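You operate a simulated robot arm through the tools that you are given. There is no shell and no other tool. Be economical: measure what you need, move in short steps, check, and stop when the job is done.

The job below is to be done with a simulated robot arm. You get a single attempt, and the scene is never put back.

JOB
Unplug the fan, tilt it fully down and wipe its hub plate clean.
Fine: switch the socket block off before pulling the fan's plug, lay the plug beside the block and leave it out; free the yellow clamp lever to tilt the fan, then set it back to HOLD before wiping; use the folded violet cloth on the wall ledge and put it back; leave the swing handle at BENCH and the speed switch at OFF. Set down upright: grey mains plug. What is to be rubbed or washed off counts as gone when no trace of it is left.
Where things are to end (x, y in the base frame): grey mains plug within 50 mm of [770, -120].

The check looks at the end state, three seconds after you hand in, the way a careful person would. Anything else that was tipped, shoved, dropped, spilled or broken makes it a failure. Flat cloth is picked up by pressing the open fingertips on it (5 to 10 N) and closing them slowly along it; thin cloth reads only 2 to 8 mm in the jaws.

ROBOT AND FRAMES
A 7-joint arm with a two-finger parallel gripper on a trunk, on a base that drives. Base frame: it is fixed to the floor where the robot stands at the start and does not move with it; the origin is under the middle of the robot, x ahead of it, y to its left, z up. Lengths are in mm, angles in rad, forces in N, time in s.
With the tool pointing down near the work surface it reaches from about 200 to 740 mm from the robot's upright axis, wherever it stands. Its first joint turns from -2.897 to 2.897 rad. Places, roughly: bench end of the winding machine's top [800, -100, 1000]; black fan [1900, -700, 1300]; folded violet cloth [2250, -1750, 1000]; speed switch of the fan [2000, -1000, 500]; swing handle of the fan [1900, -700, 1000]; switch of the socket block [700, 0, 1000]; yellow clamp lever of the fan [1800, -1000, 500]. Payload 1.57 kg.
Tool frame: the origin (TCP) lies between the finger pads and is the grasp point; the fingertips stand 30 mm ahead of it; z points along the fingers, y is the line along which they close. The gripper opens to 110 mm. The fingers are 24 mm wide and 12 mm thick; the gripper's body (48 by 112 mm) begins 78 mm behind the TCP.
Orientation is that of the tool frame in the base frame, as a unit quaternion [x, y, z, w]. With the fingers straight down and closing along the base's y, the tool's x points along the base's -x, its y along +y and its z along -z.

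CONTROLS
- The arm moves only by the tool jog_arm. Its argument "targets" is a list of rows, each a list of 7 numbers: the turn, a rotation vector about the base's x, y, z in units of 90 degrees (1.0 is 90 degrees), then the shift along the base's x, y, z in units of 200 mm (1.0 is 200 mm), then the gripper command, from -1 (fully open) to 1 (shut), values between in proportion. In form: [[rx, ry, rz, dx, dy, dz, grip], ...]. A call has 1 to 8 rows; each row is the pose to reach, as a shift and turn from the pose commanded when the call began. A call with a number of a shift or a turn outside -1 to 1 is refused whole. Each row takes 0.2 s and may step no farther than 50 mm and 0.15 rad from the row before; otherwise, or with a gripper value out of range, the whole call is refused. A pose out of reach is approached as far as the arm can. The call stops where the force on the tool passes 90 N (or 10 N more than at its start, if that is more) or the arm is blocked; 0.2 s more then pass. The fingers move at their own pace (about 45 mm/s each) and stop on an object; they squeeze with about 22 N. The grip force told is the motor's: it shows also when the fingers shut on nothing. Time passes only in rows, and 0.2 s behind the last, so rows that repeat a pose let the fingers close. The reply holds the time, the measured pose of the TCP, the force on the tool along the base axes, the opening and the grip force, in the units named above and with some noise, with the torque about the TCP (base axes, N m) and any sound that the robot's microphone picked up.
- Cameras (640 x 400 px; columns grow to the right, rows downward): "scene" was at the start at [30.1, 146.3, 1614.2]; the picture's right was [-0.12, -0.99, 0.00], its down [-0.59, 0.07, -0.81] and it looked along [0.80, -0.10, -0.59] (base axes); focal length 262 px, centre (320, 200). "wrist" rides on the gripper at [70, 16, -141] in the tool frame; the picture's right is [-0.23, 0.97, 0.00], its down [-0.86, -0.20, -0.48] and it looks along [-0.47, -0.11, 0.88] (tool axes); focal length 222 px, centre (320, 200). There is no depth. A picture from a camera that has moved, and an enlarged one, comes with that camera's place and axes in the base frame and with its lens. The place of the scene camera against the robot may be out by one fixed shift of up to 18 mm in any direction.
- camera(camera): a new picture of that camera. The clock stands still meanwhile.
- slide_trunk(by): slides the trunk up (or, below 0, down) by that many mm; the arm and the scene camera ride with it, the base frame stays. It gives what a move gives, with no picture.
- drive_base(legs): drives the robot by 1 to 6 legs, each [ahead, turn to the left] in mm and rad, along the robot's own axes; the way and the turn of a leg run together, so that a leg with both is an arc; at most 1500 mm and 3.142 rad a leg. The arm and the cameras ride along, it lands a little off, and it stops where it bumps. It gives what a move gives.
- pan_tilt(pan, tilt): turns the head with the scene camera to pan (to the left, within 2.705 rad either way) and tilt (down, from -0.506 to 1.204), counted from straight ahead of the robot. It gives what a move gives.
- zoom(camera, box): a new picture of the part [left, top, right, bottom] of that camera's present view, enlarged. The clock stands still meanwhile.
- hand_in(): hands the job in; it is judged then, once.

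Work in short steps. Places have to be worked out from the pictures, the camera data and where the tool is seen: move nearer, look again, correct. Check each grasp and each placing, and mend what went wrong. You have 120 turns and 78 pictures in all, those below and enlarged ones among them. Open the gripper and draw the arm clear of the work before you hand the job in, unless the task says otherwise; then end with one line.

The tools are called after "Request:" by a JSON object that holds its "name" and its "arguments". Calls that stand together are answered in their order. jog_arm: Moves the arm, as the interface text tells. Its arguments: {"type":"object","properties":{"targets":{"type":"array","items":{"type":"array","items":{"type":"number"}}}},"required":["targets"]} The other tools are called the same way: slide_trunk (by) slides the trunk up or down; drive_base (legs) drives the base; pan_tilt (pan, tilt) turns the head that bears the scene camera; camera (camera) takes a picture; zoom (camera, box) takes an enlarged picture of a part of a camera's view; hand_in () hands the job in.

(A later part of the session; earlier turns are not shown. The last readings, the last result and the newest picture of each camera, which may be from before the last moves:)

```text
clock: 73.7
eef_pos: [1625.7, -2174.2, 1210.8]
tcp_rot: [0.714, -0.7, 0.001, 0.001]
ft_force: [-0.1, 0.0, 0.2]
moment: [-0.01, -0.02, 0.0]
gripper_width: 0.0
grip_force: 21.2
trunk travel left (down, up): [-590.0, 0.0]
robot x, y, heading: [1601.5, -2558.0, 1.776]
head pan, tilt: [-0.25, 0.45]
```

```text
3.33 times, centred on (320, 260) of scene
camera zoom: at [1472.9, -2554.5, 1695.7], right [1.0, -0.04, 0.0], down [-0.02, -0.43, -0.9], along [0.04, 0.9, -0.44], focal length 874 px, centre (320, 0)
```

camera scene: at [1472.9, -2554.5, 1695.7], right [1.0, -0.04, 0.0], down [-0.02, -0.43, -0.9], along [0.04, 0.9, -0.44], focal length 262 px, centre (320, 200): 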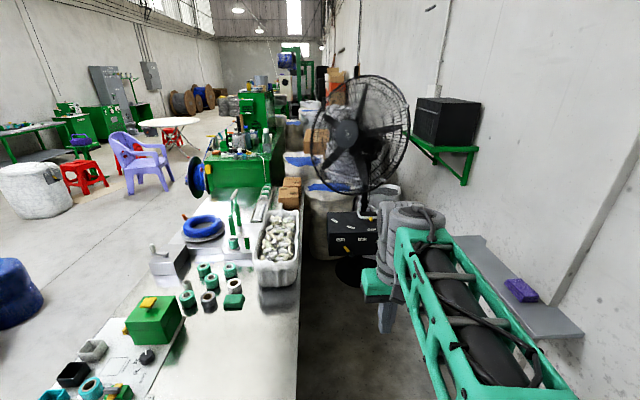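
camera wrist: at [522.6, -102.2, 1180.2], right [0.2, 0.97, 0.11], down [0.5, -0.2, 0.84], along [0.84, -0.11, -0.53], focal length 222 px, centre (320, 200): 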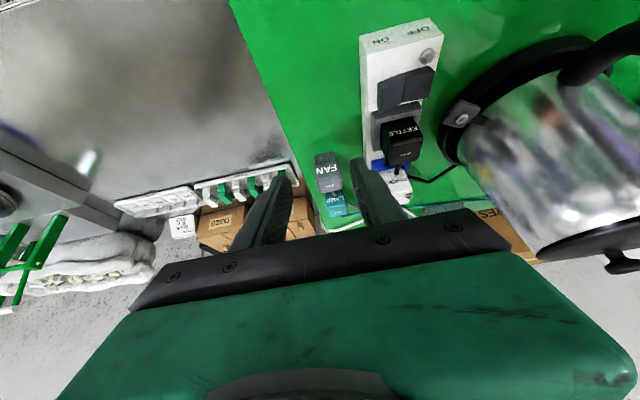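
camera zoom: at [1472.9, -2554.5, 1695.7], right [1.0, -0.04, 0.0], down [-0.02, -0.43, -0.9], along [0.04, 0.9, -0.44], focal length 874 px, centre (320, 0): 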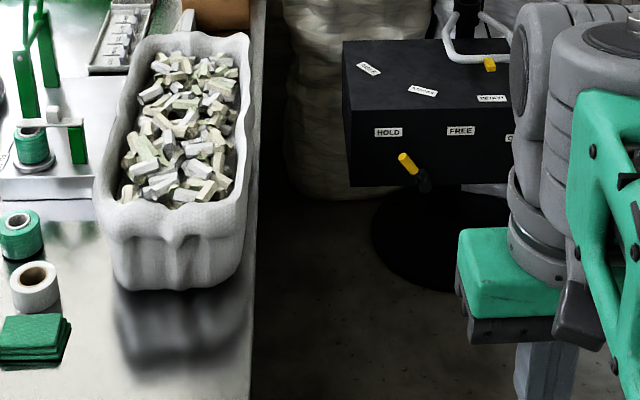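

Something blocked the base and turned it left. I look to the left/down and then at the right side to see what touched.

Request:
{"name": "pan_tilt", "arguments": {"pan": 0.9, "tilt": 0.95}}

Request:
{"name": "camera", "arguments": {"camera": "scene"}}

Request:
{"name": "pan_tilt", "arguments": {"pan": -0.5, "tilt": 0.95}}

Request:
{"name": "camera", "arguments": {"camera": "scene"}}

```text
clock: 75.1
eef_pos: [1625.2, -2174.5, 1209.5]
tcp_rot: [0.714, -0.7, 0.0, 0.0]
ft_force: [0.2, 0.5, -0.3]
moment: [0.02, 0.04, 0.02]
gripper_width: 0.0
grip_force: 21.3
trunk travel left (down, up): [-590.0, 0.0]
robot x, y, heading: [1603.7, -2558.7, 1.778]
head pan, tilt: [0.901, 0.949]
```

```text
41 pictures are left
camera scene: at [1404.0, -2613.7, 1653.7], right [0.45, 0.89, 0.0], down [0.73, -0.36, -0.58], along [-0.52, 0.26, -0.81], focal length 262 px, centre (320, 200)
```

scene: 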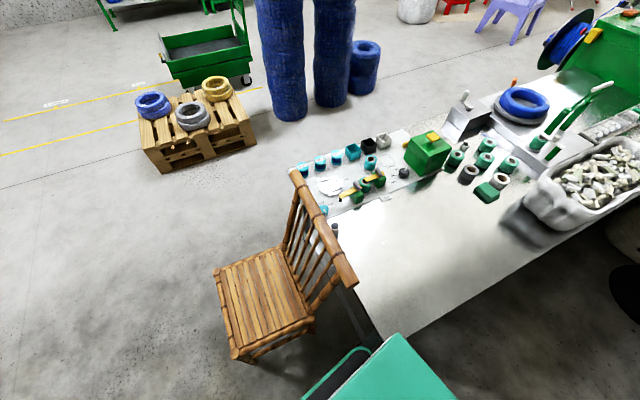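

```text
clock: 76.6
eef_pos: [1625.6, -2174.7, 1211.3]
tcp_rot: [0.714, -0.7, 0.0, 0.001]
ft_force: [0.6, 0.3, -0.1]
moment: [0.01, -0.01, 0.0]
gripper_width: 0.0
grip_force: 21.6
trunk travel left (down, up): [-590.0, 0.0]
robot x, y, heading: [1606.7, -2556.7, 1.779]
head pan, tilt: [-0.499, 0.949]
```

```text
40 pictures are left
camera scene: at [1490.0, -2576.7, 1653.7], right [0.96, -0.29, 0.0], down [-0.23, -0.78, -0.58], along [0.17, 0.56, -0.81], focal length 262 px, centre (320, 200)
```

scene: 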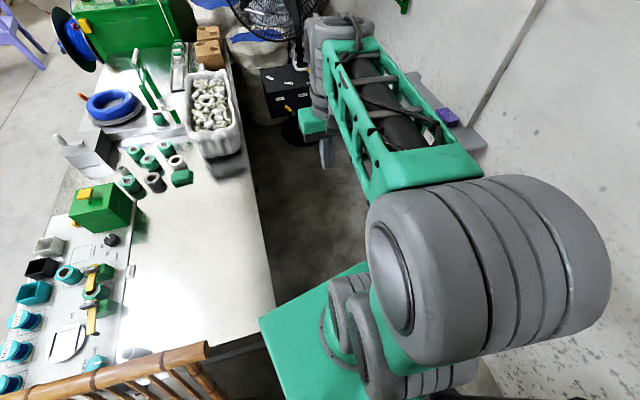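

The base's left side met the counter's rear corner (counter rear edge is at x≈1420). I back away, then swing the arm to the robot's left to tuck in the elbow.

Request:
{"name": "drive_base", "arguments": {"legs": [[-500, 0], [0, -0.38]]}}

Request:
{"name": "jog_arm", "arguments": {"targets": [[0, 0, 0, -0.24, 0, 0, 1], [0, 0, 0, -0.48, 0, 0, 1], [0, 0, 0, -0.72, 0, 0, 1], [0, 0, 0, -0.96, 0, 0, 1]]}}

Request:
{"name": "jog_arm", "arguments": {"targets": [[0, 0, 0, -0.24, -0.05, 0, 1], [0, 0, 0, -0.48, -0.1, 0, 1], [0, 0, 0, -0.6, -0.2, 0, 1]]}}

Request:
{"name": "pan_tilt", "arguments": {"pan": -0.3, "tilt": 0.7}}

Request:
{"name": "camera", "arguments": {"camera": "scene"}}

```text
clock: 80.7
eef_pos: [1869.7, -2698.3, 1209.7]
tcp_rot: [-0.567, 0.824, 0.0, -0.001]
ft_force: [0.0, 0.0, -0.9]
moment: [0.0, 0.01, 0.01]
gripper_width: 0.0
grip_force: 21.0
trunk travel left (down, up): [-590.0, 0.0]
robot x, y, heading: [1708.3, -3045.3, 1.392]
head pan, tilt: [-0.499, 0.949]
```

```text
clock: 81.7
eef_pos: [1675.4, -2697.2, 1208.8]
tcp_rot: [-0.566, 0.824, 0.0, 0.0]
ft_force: [-0.9, -1.2, -0.3]
moment: [-0.02, -0.03, -0.02]
gripper_width: 0.1
grip_force: 21.3
trunk travel left (down, up): [-590.0, 0.0]
robot x, y, heading: [1705.7, -3046.1, 1.395]
head pan, tilt: [-0.499, 0.949]
```

```text
clock: 82.5
eef_pos: [1557.3, -2737.6, 1210.5]
tcp_rot: [-0.567, 0.824, 0.0, -0.001]
ft_force: [-0.5, 0.6, 0.8]
moment: [-0.01, 0.0, 0.01]
gripper_width: 0.0
grip_force: 21.2
trunk travel left (down, up): [-590.0, 0.0]
robot x, y, heading: [1708.6, -3044.0, 1.393]
head pan, tilt: [-0.499, 0.949]
```

```text
clock: 83.3
eef_pos: [1556.5, -2738.0, 1210.4]
tcp_rot: [-0.567, 0.823, -0.001, 0.0]
ft_force: [-0.5, 0.3, 0.0]
moment: [0.0, 0.03, 0.0]
gripper_width: 0.0
grip_force: 21.0
trunk travel left (down, up): [-590.0, 0.0]
robot x, y, heading: [1706.0, -3043.3, 1.397]
head pan, tilt: [-0.3, 0.7]
```

```text
39 pictures are left
camera scene: at [1585.3, -2999.4, 1673.4], right [0.89, -0.46, 0.0], down [-0.3, -0.57, -0.76], along [0.35, 0.68, -0.64], focal length 262 px, centre (320, 200)
```

scene: 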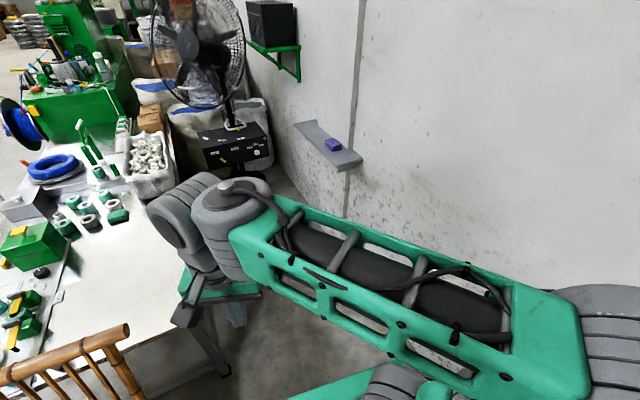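

The elbow is actually high and close in, so the arm is fine. I drive on with the base centred at x≈1790 up to y≈-1500.

Request:
{"name": "drive_base", "arguments": {"legs": [[450, 0], [0, 0.176], [500, 0]]}}

```text
clock: 89.2
eef_pos: [1588.2, -1840.0, 1211.1]
tcp_rot: [-0.635, 0.772, -0.001, -0.001]
ft_force: [0.2, 0.2, -0.5]
moment: [-0.03, -0.03, 0.0]
gripper_width: 0.2
grip_force: 21.6
trunk travel left (down, up): [-590.0, 0.0]
robot x, y, heading: [1790.7, -2117.9, 1.566]
head pan, tilt: [-0.3, 0.7]
```

No contact. I continue 600 mm and look at the fan.

Request:
{"name": "drive_base", "arguments": {"legs": [[600, 0]]}}

Request:
{"name": "pan_tilt", "arguments": {"pan": -0.25, "tilt": 0.75}}

Request:
{"name": "camera", "arguments": {"camera": "scene"}}

```text
clock: 92.5
eef_pos: [1597.8, -1238.4, 1210.9]
tcp_rot: [-0.633, 0.774, -0.001, 0.0]
ft_force: [0.2, 0.6, 0.6]
moment: [0.0, 0.0, -0.04]
gripper_width: 0.0
grip_force: 21.3
trunk travel left (down, up): [-590.0, 0.0]
robot x, y, heading: [1791.2, -1517.6, 1.554]
head pan, tilt: [-0.3, 0.7]
```

```text
clock: 93.2
eef_pos: [1597.1, -1237.6, 1211.6]
tcp_rot: [-0.633, 0.774, 0.0, -0.001]
ft_force: [0.2, -0.1, 0.3]
moment: [-0.02, 0.0, -0.03]
gripper_width: 0.0
grip_force: 21.3
trunk travel left (down, up): [-590.0, 0.0]
robot x, y, heading: [1794.4, -1519.2, 1.558]
head pan, tilt: [-0.25, 0.75]
```

```text
38 pictures are left
camera scene: at [1664.0, -1493.9, 1669.3], right [0.97, -0.26, 0.0], down [-0.18, -0.66, -0.73], along [0.19, 0.71, -0.68], focal length 262 px, centre (320, 200)
```

scene: 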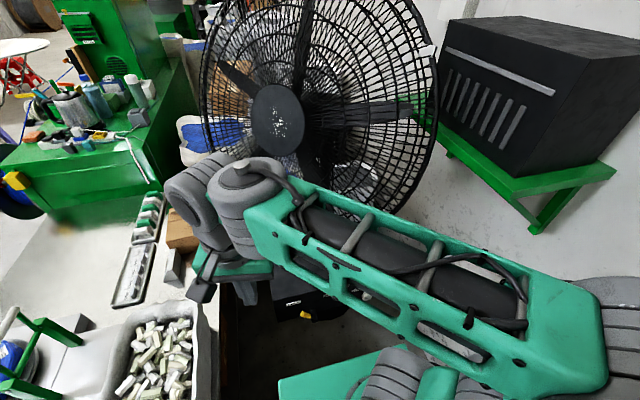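

The forearm hides the panel. I swing the TCP to the right and look at the panel.

Request:
{"name": "jog_arm", "arguments": {"targets": [[0, 0, 0, 0.24, 0, 0, 1], [0, 0, 0, 0.48, 0, 0, 1], [0, 0, 0, 0.72, 0, 0, 1], [0, 0, 0, 0.96, 0, 0, 1]]}}

Request:
{"name": "jog_arm", "arguments": {"targets": [[0, 0, 0, 0.24, 0, 0, 1], [0, 0, 0, 0.48, 0, 0, 1], [0, 0, 0, 0.72, 0, 0, 1], [0, 0, 0, 0.96, 0, 0, 1]]}}

Request:
{"name": "pan_tilt", "arguments": {"pan": -0.05, "tilt": 0.85}}

Request:
{"name": "camera", "arguments": {"camera": "scene"}}

```text
clock: 94.2
eef_pos: [1789.9, -1237.4, 1211.4]
tcp_rot: [-0.634, 0.774, -0.001, 0.0]
ft_force: [0.0, 0.2, 0.0]
moment: [0.01, 0.01, -0.01]
gripper_width: 0.1
grip_force: 21.6
trunk travel left (down, up): [-590.0, 0.0]
robot x, y, heading: [1795.0, -1514.5, 1.555]
head pan, tilt: [-0.25, 0.75]
```

```text
clock: 95.2
eef_pos: [1983.0, -1238.8, 1212.3]
tcp_rot: [-0.633, 0.774, 0.0, -0.001]
ft_force: [0.2, 0.9, 0.4]
moment: [-0.01, 0.02, -0.01]
gripper_width: 0.0
grip_force: 20.8
trunk travel left (down, up): [-590.0, 0.0]
robot x, y, heading: [1793.6, -1520.4, 1.561]
head pan, tilt: [-0.25, 0.75]
```

```text
clock: 95.9
eef_pos: [1981.2, -1239.1, 1211.5]
tcp_rot: [-0.633, 0.775, 0.0, -0.001]
ft_force: [0.3, 0.9, -0.4]
moment: [0.03, 0.01, 0.0]
gripper_width: 0.1
grip_force: 21.3
trunk travel left (down, up): [-590.0, 0.0]
robot x, y, heading: [1795.8, -1515.8, 1.555]
head pan, tilt: [-0.051, 0.85]
```

```text
37 pictures are left
camera scene: at [1647.6, -1495.9, 1661.3], right [1.0, -0.07, 0.0], down [-0.05, -0.75, -0.66], along [0.04, 0.66, -0.75], focal length 262 px, centre (320, 200)
```

scene: 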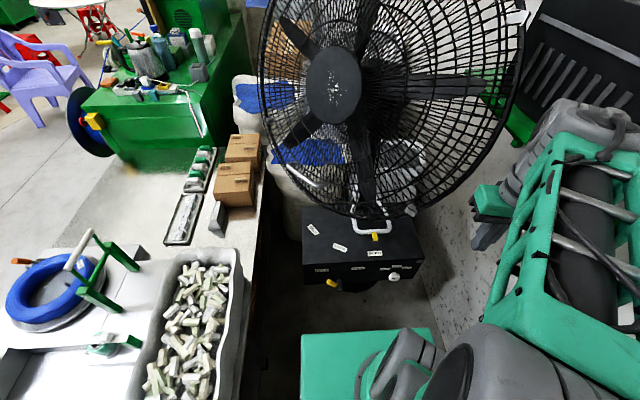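

Good view now. I zoom on the control box and the hub.

Request:
{"name": "zoom", "arguments": {"camera": "scene", "box": [290, 190, 430, 300]}}

Request:
{"name": "zoom", "arguments": {"camera": "scene", "box": [250, 0, 530, 220]}}

```text
3.64 times, centred on (360, 245) of scene
camera zoom: at [1647.6, -1495.9, 1661.3], right [1.0, -0.07, 0.0], down [-0.05, -0.75, -0.66], along [0.04, 0.66, -0.75], focal length 953 px, centre (174, 36)
```

zoom: 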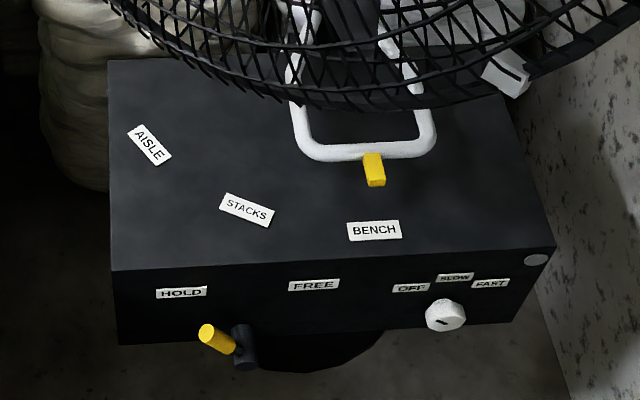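

```text
1.82 times, centred on (390, 110) of scene
camera zoom: at [1647.6, -1495.9, 1661.3], right [1.0, -0.07, 0.0], down [-0.05, -0.75, -0.66], along [0.04, 0.66, -0.75], focal length 477 px, centre (193, 364)
```

zoom: 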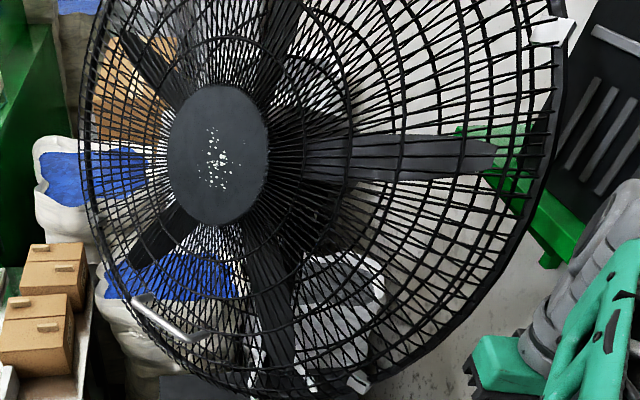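

Swing handle is at BENCH and the lever at HOLD. I lower the trunk by 400 mm for stereo and reach.

Request:
{"name": "slide_trunk", "arguments": {"by": -400}}

Request:
{"name": "pan_tilt", "arguments": {"pan": -0.051, "tilt": 0.6}}

Request:
{"name": "camera", "arguments": {"camera": "scene"}}

```text
clock: 99.7
eef_pos: [1981.9, -1238.6, 812.2]
tcp_rot: [-0.633, 0.774, -0.001, 0.0]
ft_force: [0.1, -0.1, -0.3]
moment: [-0.02, 0.01, 0.0]
gripper_width: 0.0
grip_force: 21.4
trunk travel left (down, up): [-190.0, 400.0]
robot x, y, heading: [1796.1, -1518.0, 1.558]
head pan, tilt: [-0.051, 0.85]
```

```text
clock: 100.5
eef_pos: [1981.8, -1237.9, 811.2]
tcp_rot: [-0.632, 0.775, -0.001, -0.001]
ft_force: [-0.5, 0.1, 0.3]
moment: [0.0, -0.02, -0.01]
gripper_width: 0.0
grip_force: 21.1
trunk travel left (down, up): [-190.0, 400.0]
robot x, y, heading: [1798.1, -1521.7, 1.561]
head pan, tilt: [-0.051, 0.6]
```

```text
34 pictures are left
camera scene: at [1648.2, -1485.8, 1282.1], right [1.0, -0.06, 0.0], down [-0.04, -0.56, -0.82], along [0.05, 0.82, -0.57], focal length 262 px, centre (320, 200)
```

scene: 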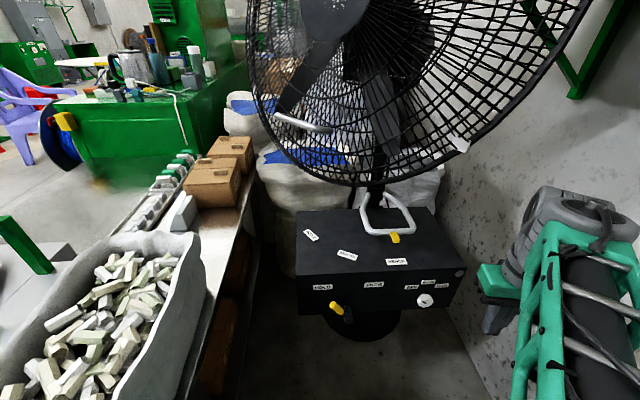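

Request:
{"name": "zoom", "arguments": {"camera": "scene", "box": [295, 200, 475, 330]}}

Request:
{"name": "zoom", "arguments": {"camera": "scene", "box": [245, 60, 475, 200]}}

```text
3.08 times, centred on (385, 265) of scene
camera zoom: at [1648.2, -1485.8, 1282.1], right [1.0, -0.06, 0.0], down [-0.04, -0.56, -0.82], along [0.05, 0.82, -0.57], focal length 807 px, centre (120, 0)
```

zoom: 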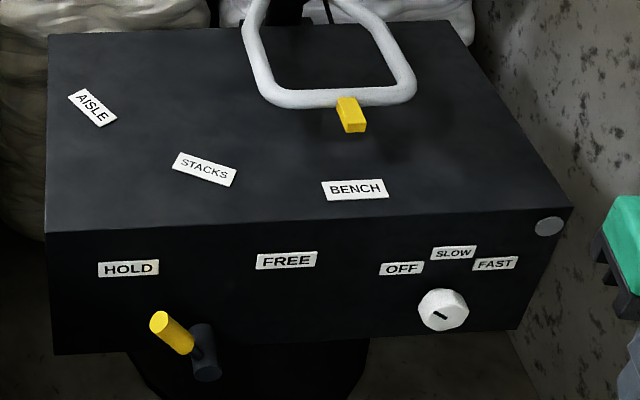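

```text
2.78 times, centred on (360, 130) of scene
camera zoom: at [1648.2, -1485.8, 1282.1], right [1.0, -0.06, 0.0], down [-0.04, -0.56, -0.82], along [0.05, 0.82, -0.57], focal length 729 px, centre (209, 395)
```

zoom: 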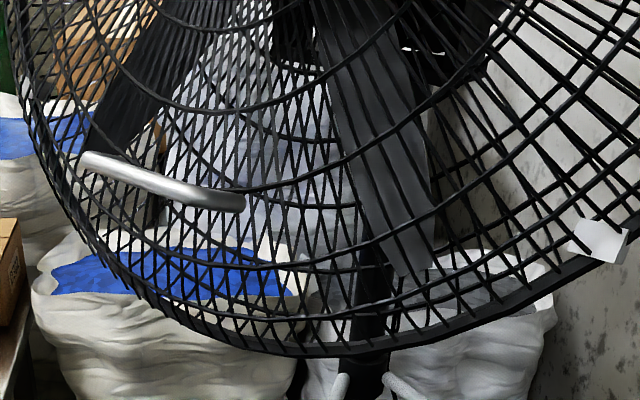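

Lever grip mid is estimated near (1732,-1034,557), box face y≈-1000. I square the tool to the box, pitch it 20° forward, and move left of the lever, standing off in y.

Request:
{"name": "jog_arm", "arguments": {"targets": [[0, 0, 0.04, -0.2, 0, -0.08, 1], [0, 0, 0.08, -0.4, 0, -0.16, 1], [0, 0, 0.128, -0.6, 0, -0.24, 1], [0, 0, 0.128, -0.8, 0, -0.3, 1]]}}

Request:
{"name": "jog_arm", "arguments": {"targets": [[0.075, 0, 0, -0.18, 0, -0.15, 1], [0.15, 0, 0, -0.36, 0, -0.3, 1], [0.222, 0, 0, -0.54, 0, -0.45, 1], [0.222, 0, 0, -0.68, 0.1, -0.55, 1]]}}

Request:
{"name": "camera", "arguments": {"camera": "wrist"}}

```text
clock: 101.5
eef_pos: [1822.8, -1246.6, 728.8]
tcp_rot: [-0.702, 0.71, -0.029, -0.037]
ft_force: [0.1, 0.4, 0.4]
moment: [0.0, -0.02, 0.04]
gripper_width: 0.0
grip_force: 21.5
trunk travel left (down, up): [-190.0, 400.0]
robot x, y, heading: [1794.3, -1517.7, 1.555]
head pan, tilt: [-0.051, 0.6]
```

```text
clock: 102.0
eef_pos: [1779.4, -1263.9, 656.4]
tcp_rot: [-0.7, 0.713, -0.04, -0.012]
ft_force: [0.6, 0.7, -0.1]
moment: [-0.02, 0.04, -0.01]
gripper_width: 0.0
grip_force: 21.6
trunk travel left (down, up): [-190.0, 400.0]
robot x, y, heading: [1793.4, -1517.2, 1.555]
head pan, tilt: [-0.051, 0.6]
stopped in row 2: the arm was blocked; the commanded pose is now the measured one
```

```text
31 pictures are left
camera wrist: at [1757.7, -1324.5, 802.7], right [-0.97, 0.24, -0.05], down [0.2, 0.88, 0.42], along [0.15, 0.4, -0.9], focal length 222 px, centre (320, 200)
```

wrist: 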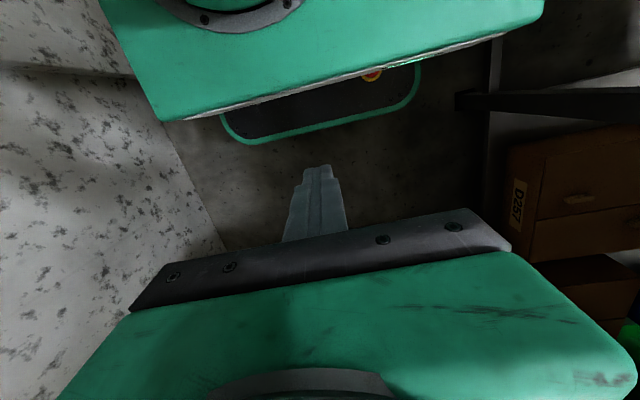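

The arm is folded too far back near its own base. I move it forward (to y≈-1120) before going lower.

Request:
{"name": "jog_arm", "arguments": {"targets": [[0, 0, 0, 0, 0.2, 0.1, 1], [0, 0, 0, 0, 0.4, 0.2, 1], [0, 0, 0, -0.1, 0.6, 0.2, 1], [0, 0, 0, -0.3, 0.7, 0.2, 1], [0, 0, 0, -0.45, 0.7, 0.15, 1]]}}

```text
clock: 103.2
eef_pos: [1689.2, -1125.3, 687.4]
tcp_rot: [-0.7, 0.713, -0.038, -0.012]
ft_force: [0.0, 0.2, 0.8]
moment: [0.0, 0.04, 0.02]
gripper_width: 0.0
grip_force: 21.5
trunk travel left (down, up): [-190.0, 400.0]
robot x, y, heading: [1791.6, -1519.0, 1.557]
head pan, tilt: [-0.051, 0.6]
```

Now pitch forward ~24° net and lower beside the lever, still standing off.

Request:
{"name": "jog_arm", "arguments": {"targets": [[0.09, 0.01, 0, 0, 0, 0, 1], [0.18, 0.02, 0, 0, 0, -0.1, 1], [0.265, 0.023, 0, 0, 0, -0.25, 1], [0.265, 0.023, 0, 0, 0.05, -0.45, 1], [0.265, 0.023, 0, 0, 0.1, -0.64, 1]]}}

Request:
{"name": "camera", "arguments": {"camera": "wrist"}}

Request:
{"name": "zoom", "arguments": {"camera": "scene", "box": [265, 220, 445, 350]}}

```text
clock: 104.4
eef_pos: [1689.2, -1104.4, 559.3]
tcp_rot: [-0.689, 0.704, 0.123, 0.119]
ft_force: [0.8, -0.2, 0.1]
moment: [0.01, 0.02, -0.02]
gripper_width: 0.0
grip_force: 21.0
trunk travel left (down, up): [-190.0, 400.0]
robot x, y, heading: [1789.0, -1514.6, 1.564]
head pan, tilt: [-0.051, 0.6]
```

```text
30 pictures are left
camera wrist: at [1671.6, -1218.8, 668.8], right [-0.97, 0.24, 0.08], down [0.22, 0.64, 0.74], along [0.12, 0.73, -0.67], focal length 222 px, centre (320, 200)
```

wrist: 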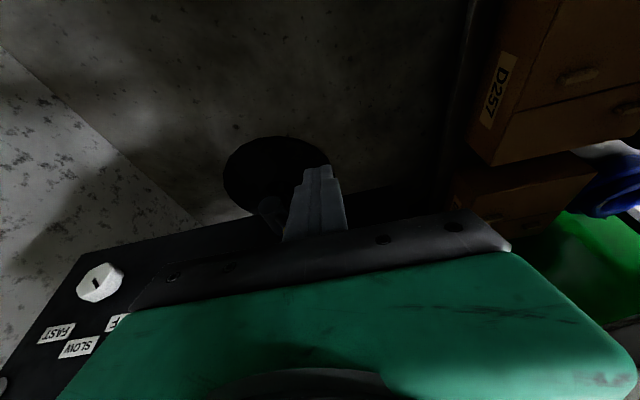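

```text
3.08 times, centred on (355, 285) of scene
camera zoom: at [1648.3, -1486.2, 1282.2], right [1.0, -0.06, 0.0], down [-0.04, -0.56, -0.83], along [0.05, 0.82, -0.56], focal length 807 px, centre (212, -62)
```

zoom: 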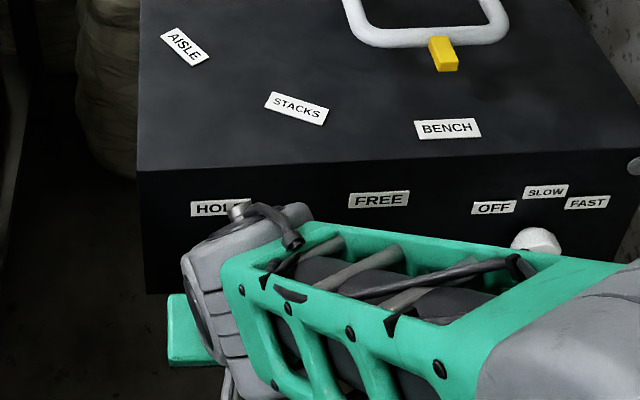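

The hub shows near (1768,-1025,495), so the lever swings ±32° about it. I move the closed fingertip in beside the handle (left of it) at y≈-1036.

Request:
{"name": "jog_arm", "arguments": {"targets": [[0, 0, 0, -0.02, 0.15, 0, 1], [0, 0, 0, -0.02, 0.34, 0, 1], [0, 0, 0, -0.02, 0.34, 0, 1]]}}

Request:
{"name": "jog_arm", "arguments": {"targets": [[0, 0, 0, 0.1, 0, 0, 1], [0, 0, 0, 0.18, 0, 0, 1], [0, 0, 0, 0.26, 0, 0, 1]]}}

Request:
{"name": "camera", "arguments": {"camera": "wrist"}}

```text
clock: 105.2
eef_pos: [1685.5, -1036.0, 558.5]
tcp_rot: [-0.689, 0.705, 0.122, 0.12]
ft_force: [0.7, -0.1, 1.0]
moment: [0.02, -0.02, 0.0]
gripper_width: 0.0
grip_force: 21.3
trunk travel left (down, up): [-190.0, 400.0]
robot x, y, heading: [1796.0, -1514.5, 1.557]
head pan, tilt: [-0.051, 0.6]
```

```text
clock: 106.0
eef_pos: [1738.3, -1034.9, 558.7]
tcp_rot: [-0.688, 0.705, 0.123, 0.12]
ft_force: [1.0, 1.0, 0.5]
moment: [-0.02, -0.02, 0.01]
gripper_width: 0.1
grip_force: 21.0
trunk travel left (down, up): [-190.0, 400.0]
robot x, y, heading: [1793.7, -1522.1, 1.557]
head pan, tilt: [-0.051, 0.6]
```

```text
28 pictures are left
camera wrist: at [1720.9, -1150.1, 669.0], right [-0.97, 0.24, 0.08], down [0.22, 0.64, 0.74], along [0.12, 0.73, -0.67], focal length 222 px, centre (320, 200)
```

wrist: 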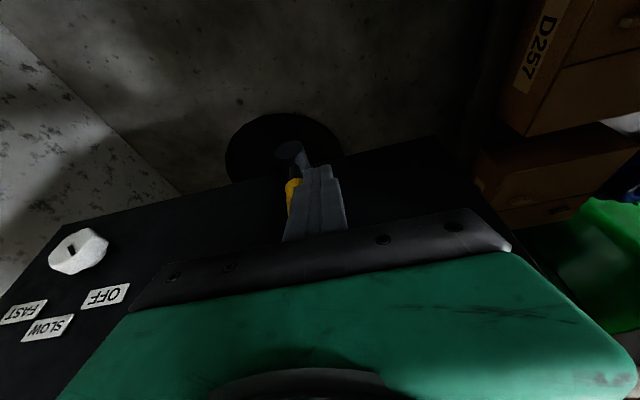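

The yellow grip is just on the far (+x) side of the finger; I keep pushing toward FREE.

Request:
{"name": "jog_arm", "arguments": {"targets": [[0, 0, 0, 0.05, 0, 0, 1], [0, 0, 0, 0.1, 0, 0, 1], [0, 0, 0, 0.15, 0, 0, 1], [0, 0, 0, 0.19, 0, 0, 1]]}}

Request:
{"name": "zoom", "arguments": {"camera": "wrist", "box": [200, 80, 440, 260]}}

```text
clock: 107.0
eef_pos: [1775.7, -1037.4, 559.4]
tcp_rot: [-0.689, 0.705, 0.121, 0.12]
ft_force: [0.3, 0.6, 0.1]
moment: [0.03, -0.01, 0.0]
gripper_width: 0.1
grip_force: 21.5
trunk travel left (down, up): [-190.0, 400.0]
robot x, y, heading: [1794.3, -1520.6, 1.556]
head pan, tilt: [-0.051, 0.6]
```

```text
2.22 times, centred on (320, 170) of wrist
camera zoom: at [1758.3, -1150.8, 669.2], right [-0.97, 0.24, 0.08], down [0.22, 0.64, 0.74], along [0.12, 0.73, -0.67], focal length 494 px, centre (320, 267)
```

zoom: 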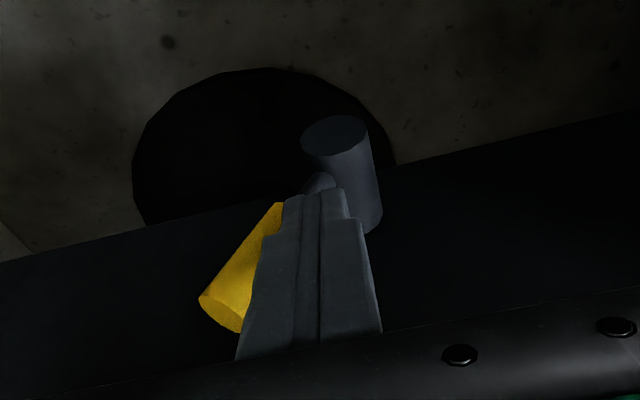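

The lever leans to about +27°; I push a little further and then check from the scene camera after backing off.

Request:
{"name": "jog_arm", "arguments": {"targets": [[0, 0, 0, 0.02, 0, 0, 1], [0, 0, 0, 0.04, 0, 0, 1], [0, 0, 0, 0.06, 0, 0, 1], [0, 0, 0, 0.06, 0, 0, 1]]}}

Request:
{"name": "jog_arm", "arguments": {"targets": [[0, 0, 0, -0.05, 0, 0, 1], [0, 0, 0, -0.05, -0.2, 0, 1], [0, 0, 0, -0.05, -0.4, 0.05, 1], [0, 0, 0, -0.2, -0.4, 0.15, 1], [0, 0, 0, -0.4, -0.4, 0.25, 1], [0, 0, 0, -0.6, -0.4, 0.3, 1], [0, 0, 0, -0.8, -0.4, 0.3, 1]]}}

Request:
{"name": "zoom", "arguments": {"camera": "scene", "box": [265, 200, 445, 350]}}

```text
clock: 108.0
eef_pos: [1779.2, -1039.0, 559.8]
tcp_rot: [-0.694, 0.699, 0.128, 0.114]
ft_force: [-61.1, -3.9, 3.9]
moment: [-0.01, 1.49, 1.18]
gripper_width: 0.0
grip_force: 21.8
trunk travel left (down, up): [-190.0, 400.0]
robot x, y, heading: [1793.0, -1518.7, 1.565]
head pan, tilt: [-0.051, 0.6]
```

```text
clock: 109.6
eef_pos: [1626.3, -1115.9, 618.4]
tcp_rot: [-0.688, 0.705, 0.122, 0.121]
ft_force: [0.2, -0.2, 0.8]
moment: [0.03, 0.05, 0.02]
gripper_width: 0.0
grip_force: 21.1
trunk travel left (down, up): [-190.0, 400.0]
robot x, y, heading: [1797.1, -1519.9, 1.554]
head pan, tilt: [-0.051, 0.6]
```

```text
2.67 times, centred on (355, 275) of scene
camera zoom: at [1648.1, -1486.0, 1282.2], right [1.0, -0.06, 0.0], down [-0.04, -0.56, -0.83], along [0.05, 0.82, -0.56], focal length 699 px, centre (227, 0)
```

zoom: 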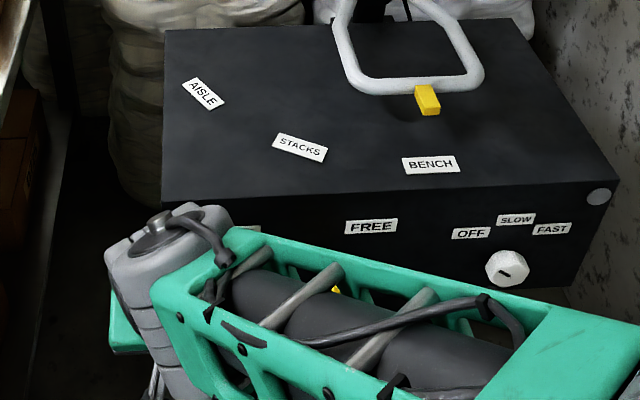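

The push ended on a hard stop (61 N), so the lever is at FREE. Next I raise the trunk to work on the fan's silver tilt grip (≈(1648,-900,1080)) and look.

Request:
{"name": "slide_trunk", "arguments": {"by": 330}}

Request:
{"name": "pan_tilt", "arguments": {"pan": -0.05, "tilt": 0.7}}

Request:
{"name": "camera", "arguments": {"camera": "scene"}}

Request:
{"name": "camera", "arguments": {"camera": "wrist"}}

```text
clock: 112.9
eef_pos: [1627.4, -1114.6, 948.2]
tcp_rot: [-0.688, 0.705, 0.122, 0.12]
ft_force: [0.7, -0.1, 0.1]
moment: [-0.01, -0.01, -0.03]
gripper_width: 0.2
grip_force: 20.9
trunk travel left (down, up): [-520.0, 70.0]
robot x, y, heading: [1795.4, -1518.0, 1.557]
head pan, tilt: [-0.051, 0.6]
```

```text
clock: 113.5
eef_pos: [1626.5, -1115.7, 948.5]
tcp_rot: [-0.689, 0.704, 0.123, 0.119]
ft_force: [-0.2, -0.6, 0.5]
moment: [0.0, -0.01, 0.03]
gripper_width: 0.1
grip_force: 21.1
trunk travel left (down, up): [-520.0, 70.0]
robot x, y, heading: [1794.2, -1519.1, 1.558]
head pan, tilt: [-0.051, 0.7]
```

```text
25 pictures are left
camera scene: at [1647.6, -1489.2, 1603.5], right [1.0, -0.06, 0.0], down [-0.04, -0.64, -0.77], along [0.05, 0.76, -0.64], focal length 262 px, centre (320, 200)
```

scene: 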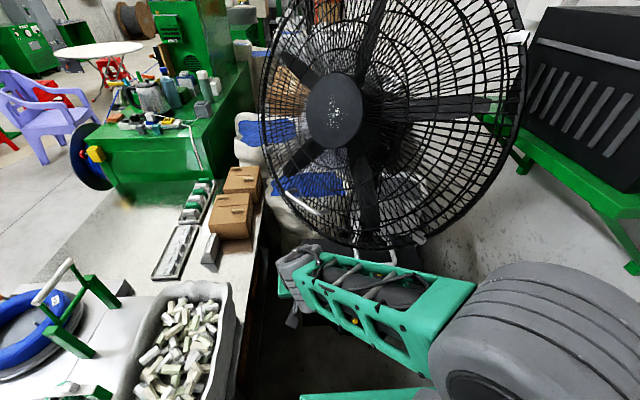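

```text
24 pictures are left
camera wrist: at [1609.4, -1229.7, 1058.3], right [-0.97, 0.24, 0.08], down [0.22, 0.64, 0.74], along [0.12, 0.73, -0.67], focal length 222 px, centre (320, 200)
```

wrist: 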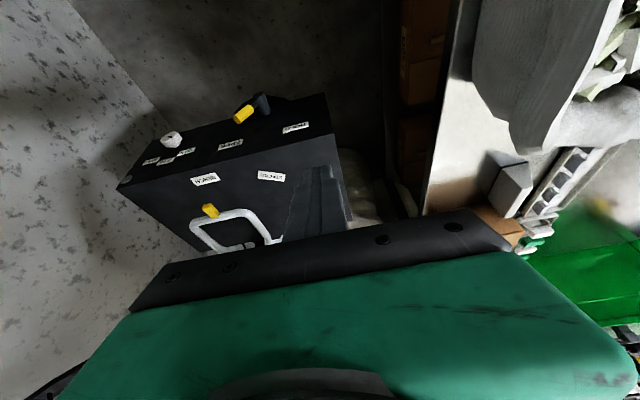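

Wrist view confirms the lever toward FREE. I zoom on the fan's front and grip handle.

Request:
{"name": "zoom", "arguments": {"camera": "scene", "box": [250, 60, 450, 250]}}

```text
2.11 times, centred on (350, 155) of scene
camera zoom: at [1647.6, -1489.2, 1603.5], right [1.0, -0.06, 0.0], down [-0.04, -0.64, -0.77], along [0.05, 0.76, -0.64], focal length 552 px, centre (257, 295)
```

zoom: 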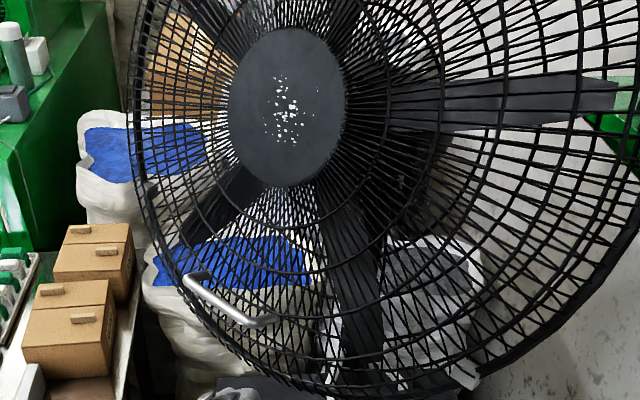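

Handle bar runs from about (1588,-840,1080) to (1703,-943,1076), below the hub. I'll reorient: undo the pitch and raise, yaw 48°, then pitch the tool so fingers straddle the bar vertically from the front.

Request:
{"name": "jog_arm", "arguments": {"targets": [[-0.075, 0, 0, 0, -0.05, 0.2, 1], [-0.15, 0, 0, 0, -0.1, 0.4, 1], [-0.222, 0, 0, 0, -0.1, 0.6, 0.5], [-0.222, 0, 0, 0, -0.1, 0.8, 0.09], [-0.222, 0, 0, 0, -0.1, 1, 0.09]]}}

Request:
{"name": "jog_arm", "arguments": {"targets": [[0, 0, 0.09, 0, 0, 0, 0.09], [0, 0, 0.18, 0, 0, 0, 0.09], [0, 0, 0.27, 0, 0, 0, 0.09], [0, 0, 0.36, 0, 0, 0, 0.09], [0, 0, 0.45, 0, 0, 0, 0.09], [0, 0, 0.533, 0, 0, 0, 0.09]]}}

Request:
{"name": "jog_arm", "arguments": {"targets": [[0.067, -0.06, 0, -0.05, 0, 0, 0.09], [0.134, -0.12, 0, -0.1, 0.05, 0, 0.09], [0.201, -0.18, 0, -0.15, 0.1, 0, 0.09], [0.268, -0.24, 0, -0.2, 0.15, 0, 0.09], [0.335, -0.3, 0, -0.2, 0.2, 0, 0.09], [0.402, -0.36, 0, -0.2, 0.25, 0, 0.09], [0.469, -0.42, 0, -0.2, 0.3, 0, 0.09], [0.536, -0.48, 0, -0.2, 0.35, 0, 0.09]]}}

```text
clock: 114.8
eef_pos: [1626.3, -1135.5, 1148.4]
tcp_rot: [-0.698, 0.716, -0.002, -0.002]
ft_force: [0.5, -0.6, -0.4]
moment: [0.02, 0.01, 0.0]
gripper_width: 50.0
grip_force: 0.1
trunk travel left (down, up): [-520.0, 70.0]
robot x, y, heading: [1794.8, -1516.8, 1.558]
head pan, tilt: [-0.051, 0.7]
```

```text
clock: 116.2
eef_pos: [1626.4, -1136.8, 1149.0]
tcp_rot: [0.929, -0.37, 0.002, 0.001]
ft_force: [-0.2, -0.6, -0.5]
moment: [-0.01, 0.01, 0.01]
gripper_width: 50.4
grip_force: 0.0
trunk travel left (down, up): [-520.0, 70.0]
robot x, y, heading: [1796.4, -1520.1, 1.553]
head pan, tilt: [-0.051, 0.7]
```

```text
clock: 118.0
eef_pos: [1612.3, -1071.9, 1098.8]
tcp_rot: [0.784, -0.313, 0.187, -0.503]
ft_force: [-0.5, -0.4, -1.5]
moment: [-0.02, 0.0, 0.04]
gripper_width: 50.2
grip_force: 0.1
out of reach, approached as far as the arm can: row 7, 8
trunk travel left (down, up): [-520.0, 70.0]
robot x, y, heading: [1796.6, -1517.9, 1.557]
head pan, tilt: [-0.051, 0.7]
```

The 65° pitch is reached (position slightly short). I move toward the pre-grasp point (1574,-970,1129).

Request:
{"name": "jog_arm", "arguments": {"targets": [[0, 0, 0, 0, 0.2, 0, 0.09], [0, 0, 0, -0.05, 0.4, 0, 0.09]]}}

Request:
{"name": "camera", "arguments": {"camera": "wrist"}}

```text
clock: 118.5
eef_pos: [1601.3, -989.9, 1097.7]
tcp_rot: [0.785, -0.312, 0.187, -0.502]
ft_force: [0.5, 0.0, 0.0]
moment: [0.0, 0.02, 0.01]
gripper_width: 50.0
grip_force: 0.1
trunk travel left (down, up): [-520.0, 70.0]
robot x, y, heading: [1797.1, -1518.3, 1.555]
head pan, tilt: [-0.051, 0.7]
```

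```text
22 pictures are left
camera wrist: at [1562.9, -1138.6, 1142.5], right [-0.46, -0.14, -0.88], down [-0.86, 0.32, 0.4], along [0.22, 0.94, -0.27], focal length 222 px, centre (320, 200)
```

wrist: 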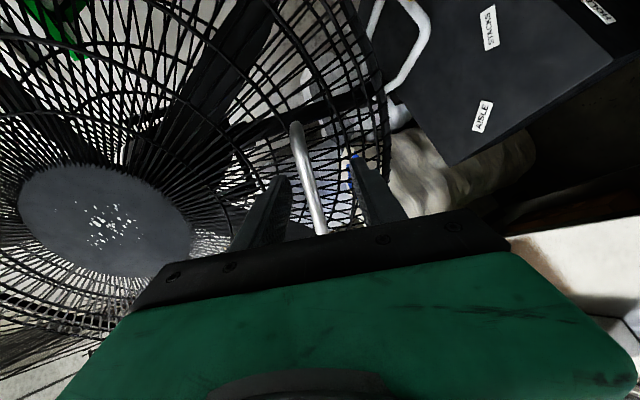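

The bar is between the fingers in view. I align vertically (+24 mm) then advance along the tool halfway, and check.

Request:
{"name": "jog_arm", "arguments": {"targets": [[0, 0, 0, 0.0, 0.08, 0.12, 0.09], [0, 0, 0, 0.05, 0.22, 0.065, 0.09], [0, 0, 0, 0.09, 0.32, 0.02, 0.09]]}}

Request:
{"name": "zoom", "arguments": {"camera": "wrist", "box": [200, 80, 440, 260]}}

```text
clock: 119.3
eef_pos: [1620.3, -927.9, 1101.6]
tcp_rot: [0.784, -0.313, 0.186, -0.502]
ft_force: [-0.6, -0.4, 0.3]
moment: [-0.04, 0.0, 0.01]
gripper_width: 50.0
grip_force: 0.0
trunk travel left (down, up): [-520.0, 70.0]
robot x, y, heading: [1791.1, -1517.2, 1.557]
head pan, tilt: [-0.051, 0.7]
```

```text
2.22 times, centred on (320, 170) of wrist
camera zoom: at [1581.7, -1075.0, 1146.5], right [-0.46, -0.14, -0.88], down [-0.86, 0.32, 0.4], along [0.22, 0.94, -0.27], focal length 494 px, centre (320, 267)
```

zoom: 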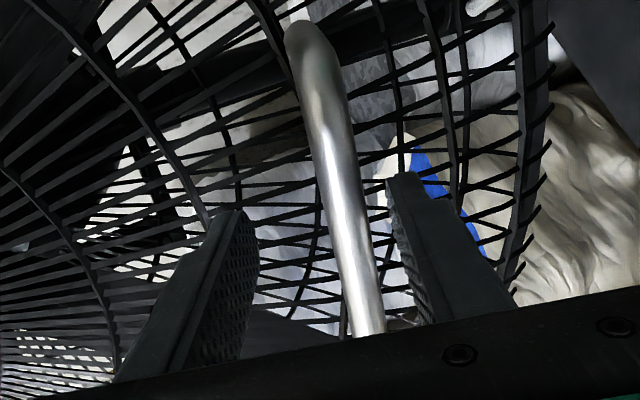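

Bar is ~48 mm ahead, 7 mm low. I advance 30 mm and close gently.

Request:
{"name": "jog_arm", "arguments": {"targets": [[0, 0, 0, 0.0, 0, -0.03, 0.09], [0, 0, 0, 0.08, 0.09, -0.09, 0.09], [0, 0, 0, 0.08, 0.09, -0.09, 0.6], [0, 0, 0, 0.08, 0.09, -0.09, 1], [0, 0, 0, 0.08, 0.09, -0.09, 1]]}}

```text
clock: 120.5
eef_pos: [1634.4, -909.8, 1081.4]
tcp_rot: [0.786, -0.312, 0.188, -0.5]
ft_force: [-4.5, -7.3, -17.6]
moment: [0.15, 0.33, -0.25]
gripper_width: 16.2
grip_force: 20.8
trunk travel left (down, up): [-520.0, 70.0]
robot x, y, heading: [1793.4, -1518.1, 1.56]
head pan, tilt: [-0.051, 0.7]
```

Bar gripped (16 mm). I start pulling it down and back along the tilt arc in small steps, watching forces.

Request:
{"name": "jog_arm", "arguments": {"targets": [[0, 0, 0, 0.018, 0.02, -0.043, 1], [0, 0, 0, 0.036, 0.04, -0.086, 1], [0, 0, 0, 0.054, 0.06, -0.129, 1]]}}

```text
clock: 121.3
eef_pos: [1645.5, -898.7, 1057.5]
tcp_rot: [0.785, -0.311, 0.188, -0.502]
ft_force: [-22.5, -23.1, -20.2]
moment: [0.43, 0.62, -0.07]
gripper_width: 16.3
grip_force: 31.4
trunk travel left (down, up): [-520.0, 70.0]
robot x, y, heading: [1793.3, -1517.5, 1.557]
head pan, tilt: [-0.051, 0.7]
```

The reaction shows the bar wants to be a few mm farther out along its radius; I continue with more down and less back.

Request:
{"name": "jog_arm", "arguments": {"targets": [[0, 0, 0, 0.008, 0.01, -0.04, 1], [0, 0, 0, 0.022, 0.025, -0.08, 1], [0, 0, 0, 0.038, 0.043, -0.115, 1]]}}

```text
clock: 122.2
eef_pos: [1654.4, -890.0, 1036.2]
tcp_rot: [0.783, -0.313, 0.188, -0.503]
ft_force: [-8.1, -10.1, -7.8]
moment: [0.23, 0.24, -0.99]
gripper_width: 16.1
grip_force: 31.9
trunk travel left (down, up): [-520.0, 70.0]
robot x, y, heading: [1794.9, -1517.4, 1.555]
head pan, tilt: [-0.051, 0.7]
```

Forces are low. I continue along the arc by ~40 mm.

Request:
{"name": "jog_arm", "arguments": {"targets": [[0, 0, 0, 0.019, 0.021, -0.04, 1], [0, 0, 0, 0.039, 0.044, -0.08, 1], [0, 0, 0, 0.06, 0.067, -0.12, 1], [0, 0, 0, 0.082, 0.092, -0.157, 1]]}}

```text
clock: 123.2
eef_pos: [1671.0, -870.4, 1005.3]
tcp_rot: [0.783, -0.315, 0.186, -0.503]
ft_force: [2.9, 1.1, 5.6]
moment: [0.42, 0.34, -0.57]
gripper_width: 15.9
grip_force: 31.1
trunk travel left (down, up): [-520.0, 70.0]
robot x, y, heading: [1798.0, -1517.8, 1.557]
head pan, tilt: [-0.051, 0.7]
```

Request:
{"name": "jog_arm", "arguments": {"targets": [[0, 0, 0, 0.023, 0.026, -0.036, 1], [0, 0, 0, 0.046, 0.052, -0.07, 1], [0, 0, 0, 0.071, 0.08, -0.104, 1], [0, 0, 0, 0.097, 0.108, -0.137, 1]]}}

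```text
clock: 124.2
eef_pos: [1691.9, -849.7, 976.9]
tcp_rot: [0.783, -0.315, 0.187, -0.503]
ft_force: [8.6, 2.0, 8.9]
moment: [0.24, 0.23, -1.02]
gripper_width: 16.3
grip_force: 30.9
trunk travel left (down, up): [-520.0, 70.0]
robot x, y, heading: [1792.6, -1516.0, 1.545]
head pan, tilt: [-0.051, 0.7]
```

Request:
{"name": "jog_arm", "arguments": {"targets": [[0, 0, 0, 0.028, 0.031, -0.03, 1], [0, 0, 0, 0.056, 0.062, -0.06, 1], [0, 0, 0, 0.084, 0.093, -0.088, 1], [0, 0, 0, 0.112, 0.125, -0.115, 1]]}}

```text
clock: 125.2
eef_pos: [1713.3, -825.8, 952.3]
tcp_rot: [0.785, -0.312, 0.187, -0.502]
ft_force: [3.8, -3.4, 2.0]
moment: [0.34, 0.34, -0.82]
gripper_width: 16.2
grip_force: 31.8
trunk travel left (down, up): [-520.0, 70.0]
robot x, y, heading: [1795.0, -1517.8, 1.555]
head pan, tilt: [-0.051, 0.7]
```

Request:
{"name": "jog_arm", "arguments": {"targets": [[0, 0, 0, 0.028, 0.031, -0.028, 1], [0, 0, 0, 0.056, 0.062, -0.055, 1], [0, 0, 0, 0.085, 0.094, -0.081, 1], [0, 0, 0, 0.114, 0.126, -0.105, 1]]}}

Request:
{"name": "camera", "arguments": {"camera": "scene"}}

```text
clock: 126.2
eef_pos: [1735.8, -798.8, 931.1]
tcp_rot: [0.784, -0.315, 0.187, -0.501]
ft_force: [1.5, -6.5, -4.7]
moment: [0.25, 0.26, -0.97]
gripper_width: 16.8
grip_force: 31.6
trunk travel left (down, up): [-520.0, 70.0]
robot x, y, heading: [1789.9, -1516.8, 1.554]
head pan, tilt: [-0.051, 0.7]
```

```text
20 pictures are left
camera scene: at [1647.6, -1489.6, 1603.4], right [1.0, -0.06, 0.0], down [-0.04, -0.64, -0.77], along [0.05, 0.76, -0.64], focal length 262 px, centre (320, 200)
```

scene: 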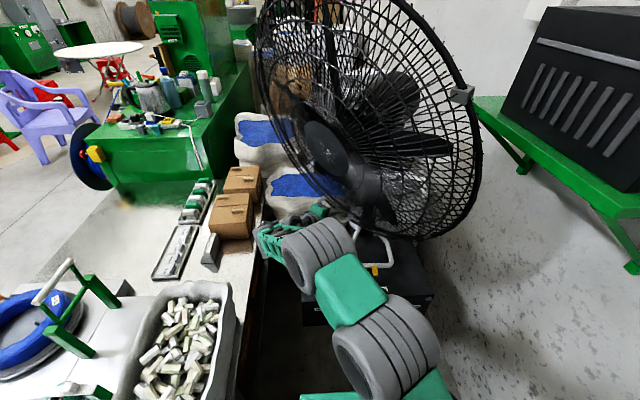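

The fan is tilting down well. I continue until the stop is felt.

Request:
{"name": "jog_arm", "arguments": {"targets": [[0, 0, 0, 0.028, 0.031, -0.027, 1], [0, 0, 0, 0.056, 0.062, -0.052, 1], [0, 0, 0, 0.084, 0.093, -0.075, 1], [0, 0, 0, 0.112, 0.124, -0.095, 1]]}}

```text
clock: 127.2
eef_pos: [1749.9, -778.8, 919.4]
tcp_rot: [0.783, -0.312, 0.185, -0.506]
ft_force: [-42.4, -45.0, 24.3]
moment: [0.77, 0.14, -1.1]
gripper_width: 17.1
grip_force: 32.0
trunk travel left (down, up): [-520.0, 70.0]
robot x, y, heading: [1796.6, -1516.9, 1.567]
head pan, tilt: [-0.051, 0.7]
```

Strong resistance along the path (≈65 N): the end stop. I open the fingers and withdraw along the tool axis.

Request:
{"name": "jog_arm", "arguments": {"targets": [[0, 0, 0, 0, 0, 0, 0.5], [0, 0, 0, 0, 0, 0, 0.3], [0, 0, 0, 0, 0, 0, 0.2], [0, 0, 0, -0.1, -0.11, 0.06, 0.2], [0, 0, 0, -0.22, -0.25, 0.13, 0.2], [0, 0, 0, -0.34, -0.4, 0.2, 0.2], [0, 0, 0, -0.46, -0.58, 0.25, 0.2]]}}

Request:
{"name": "camera", "arguments": {"camera": "wrist"}}

```text
clock: 128.8
eef_pos: [1665.7, -891.6, 963.9]
tcp_rot: [0.784, -0.314, 0.187, -0.502]
ft_force: [-0.2, 0.1, 0.2]
moment: [-0.01, -0.01, -0.02]
gripper_width: 43.9
grip_force: 0.0
trunk travel left (down, up): [-520.0, 70.0]
robot x, y, heading: [1798.7, -1517.4, 1.556]
head pan, tilt: [-0.051, 0.7]
```

```text
19 pictures are left
camera wrist: at [1627.3, -1038.6, 1008.1], right [-0.46, -0.14, -0.88], down [-0.86, 0.32, 0.4], along [0.22, 0.94, -0.26], focal length 222 px, centre (320, 200)
```

wrist: 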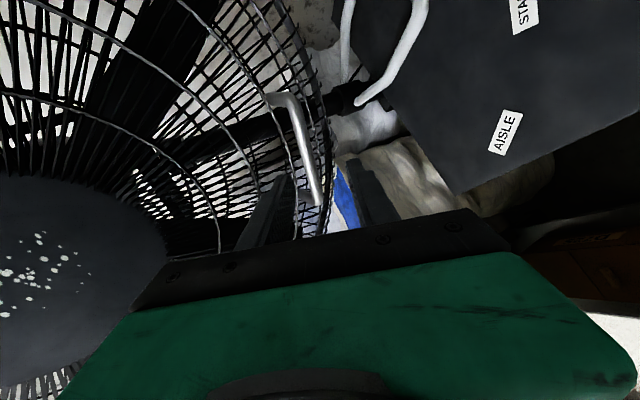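

The fan stays tilted. Now I bring the tool back: undo pitch, then undo yaw, away from the fan.

Request:
{"name": "jog_arm", "arguments": {"targets": [[-0.067, 0.06, 0, -0.05, -0.2, 0.1, 0.6], [-0.134, 0.12, 0, -0.1, -0.4, 0.2, 1], [-0.201, 0.18, 0, -0.1, -0.6, 0.3, 1], [-0.268, 0.24, 0, -0.1, -0.8, 0.4, 1], [-0.335, 0.3, 0, -0.1, -1, 0.5, 1], [-0.402, 0.36, 0, -0.1, -1, 0.6, 1], [-0.469, 0.42, 0, -0.1, -1, 0.7, 1], [-0.536, 0.48, 0, -0.1, -1, 0.7, 1]]}}

Request:
{"name": "jog_arm", "arguments": {"targets": [[0, 0, -0.09, 0, -0.03, 0, 1], [0, 0, -0.18, 0, -0.06, 0, 1], [0, 0, -0.27, 0, -0.09, 0, 1], [0, 0, -0.36, 0, -0.12, 0, 1], [0, 0, -0.45, 0, -0.15, 0, 1], [0, 0, -0.52, 0, -0.15, 0, 1]]}}

Request:
{"name": "jog_arm", "arguments": {"targets": [[0.075, 0, 0, 0.2, 0.05, -0.15, 1], [0.15, 0, 0, 0.4, 0.05, -0.3, 1], [0.222, 0, 0, 0.6, 0.05, -0.45, 1], [0.222, 0, 0, 0.8, 0.05, -0.6, 1], [0.222, 0, 0, 1, 0.05, -0.75, 1]]}}

```text
clock: 130.6
eef_pos: [1647.4, -1089.5, 1104.1]
tcp_rot: [0.929, -0.371, 0.003, 0.001]
ft_force: [-0.5, -0.3, 0.6]
moment: [-0.01, 0.01, 0.0]
gripper_width: 0.1
grip_force: 21.4
trunk travel left (down, up): [-520.0, 70.0]
robot x, y, heading: [1790.6, -1518.5, 1.555]
head pan, tilt: [-0.051, 0.7]
```

```text
clock: 131.9
eef_pos: [1646.1, -1119.9, 1103.7]
tcp_rot: [-0.705, 0.709, -0.002, -0.003]
ft_force: [0.5, -0.1, 0.2]
moment: [0.02, 0.01, -0.02]
gripper_width: 0.0
grip_force: 21.9
trunk travel left (down, up): [-520.0, 70.0]
robot x, y, heading: [1792.8, -1521.1, 1.556]
head pan, tilt: [-0.051, 0.7]
```

```text
refused: row 1 steps farther than a row can; nothing moved
```

Request:
{"name": "jog_arm", "arguments": {"targets": [[0.06, 0, 0, 0.17, 0.01, -0.13, 1], [0.12, 0, 0, 0.34, 0.02, -0.26, 1], [0.18, 0, 0, 0.51, 0.03, -0.39, 1], [0.222, 0, 0, 0.68, 0.04, -0.52, 1], [0.222, 0, 0, 0.85, 0.05, -0.65, 1], [0.222, 0, 0, 1, 0.05, -0.78, 1]]}}

Request:
{"name": "slide_trunk", "arguments": {"by": -330}}

```text
clock: 133.3
eef_pos: [1845.4, -1110.1, 945.4]
tcp_rot: [-0.695, 0.698, 0.121, 0.121]
ft_force: [0.3, 0.1, 0.5]
moment: [0.01, 0.01, -0.04]
gripper_width: 0.1
grip_force: 21.2
trunk travel left (down, up): [-520.0, 70.0]
robot x, y, heading: [1792.9, -1518.5, 1.556]
head pan, tilt: [-0.051, 0.7]
```

```text
clock: 136.6
eef_pos: [1844.8, -1111.1, 617.3]
tcp_rot: [-0.695, 0.698, 0.121, 0.121]
ft_force: [-0.1, 0.1, 0.2]
moment: [0.01, -0.02, -0.04]
gripper_width: 0.0
grip_force: 21.4
trunk travel left (down, up): [-190.0, 400.0]
robot x, y, heading: [1795.8, -1519.7, 1.558]
head pan, tilt: [-0.051, 0.7]
```

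Now right of the lever: lower, go in, then push left toward HOLD.

Request:
{"name": "jog_arm", "arguments": {"targets": [[0, 0, 0, 0.065, 0, -0.15, 1], [0, 0, 0, 0.065, 0, -0.29, 1], [0, 0, 0, 0.065, 0.2, -0.29, 1], [0, 0, 0, 0.065, 0.375, -0.29, 1], [0, 0, 0, 0.065, 0.375, -0.29, 1]]}}

Request:
{"name": "jog_arm", "arguments": {"targets": [[0, 0, 0, -0.1, 0, 0, 1], [0, 0, 0, -0.2, 0, 0, 1], [0, 0, 0, -0.3, 0, 0, 1], [0, 0, 0, -0.4, 0, 0, 1], [0, 0, 0, -0.46, 0, 0, 1], [0, 0, 0, -0.5, 0, 0, 1]]}}

```text
clock: 137.8
eef_pos: [1858.9, -1036.2, 558.2]
tcp_rot: [-0.696, 0.698, 0.121, 0.122]
ft_force: [0.1, 0.8, -0.6]
moment: [0.0, -0.01, 0.03]
gripper_width: 0.0
grip_force: 21.1
trunk travel left (down, up): [-190.0, 400.0]
robot x, y, heading: [1793.7, -1520.5, 1.557]
head pan, tilt: [-0.051, 0.7]
```

```text
clock: 139.2
eef_pos: [1757.2, -1035.7, 559.6]
tcp_rot: [-0.696, 0.698, 0.12, 0.121]
ft_force: [-0.2, 0.4, -0.2]
moment: [0.02, 0.03, 0.01]
gripper_width: 0.1
grip_force: 21.6
trunk travel left (down, up): [-190.0, 400.0]
robot x, y, heading: [1793.6, -1518.2, 1.557]
head pan, tilt: [-0.051, 0.7]
```

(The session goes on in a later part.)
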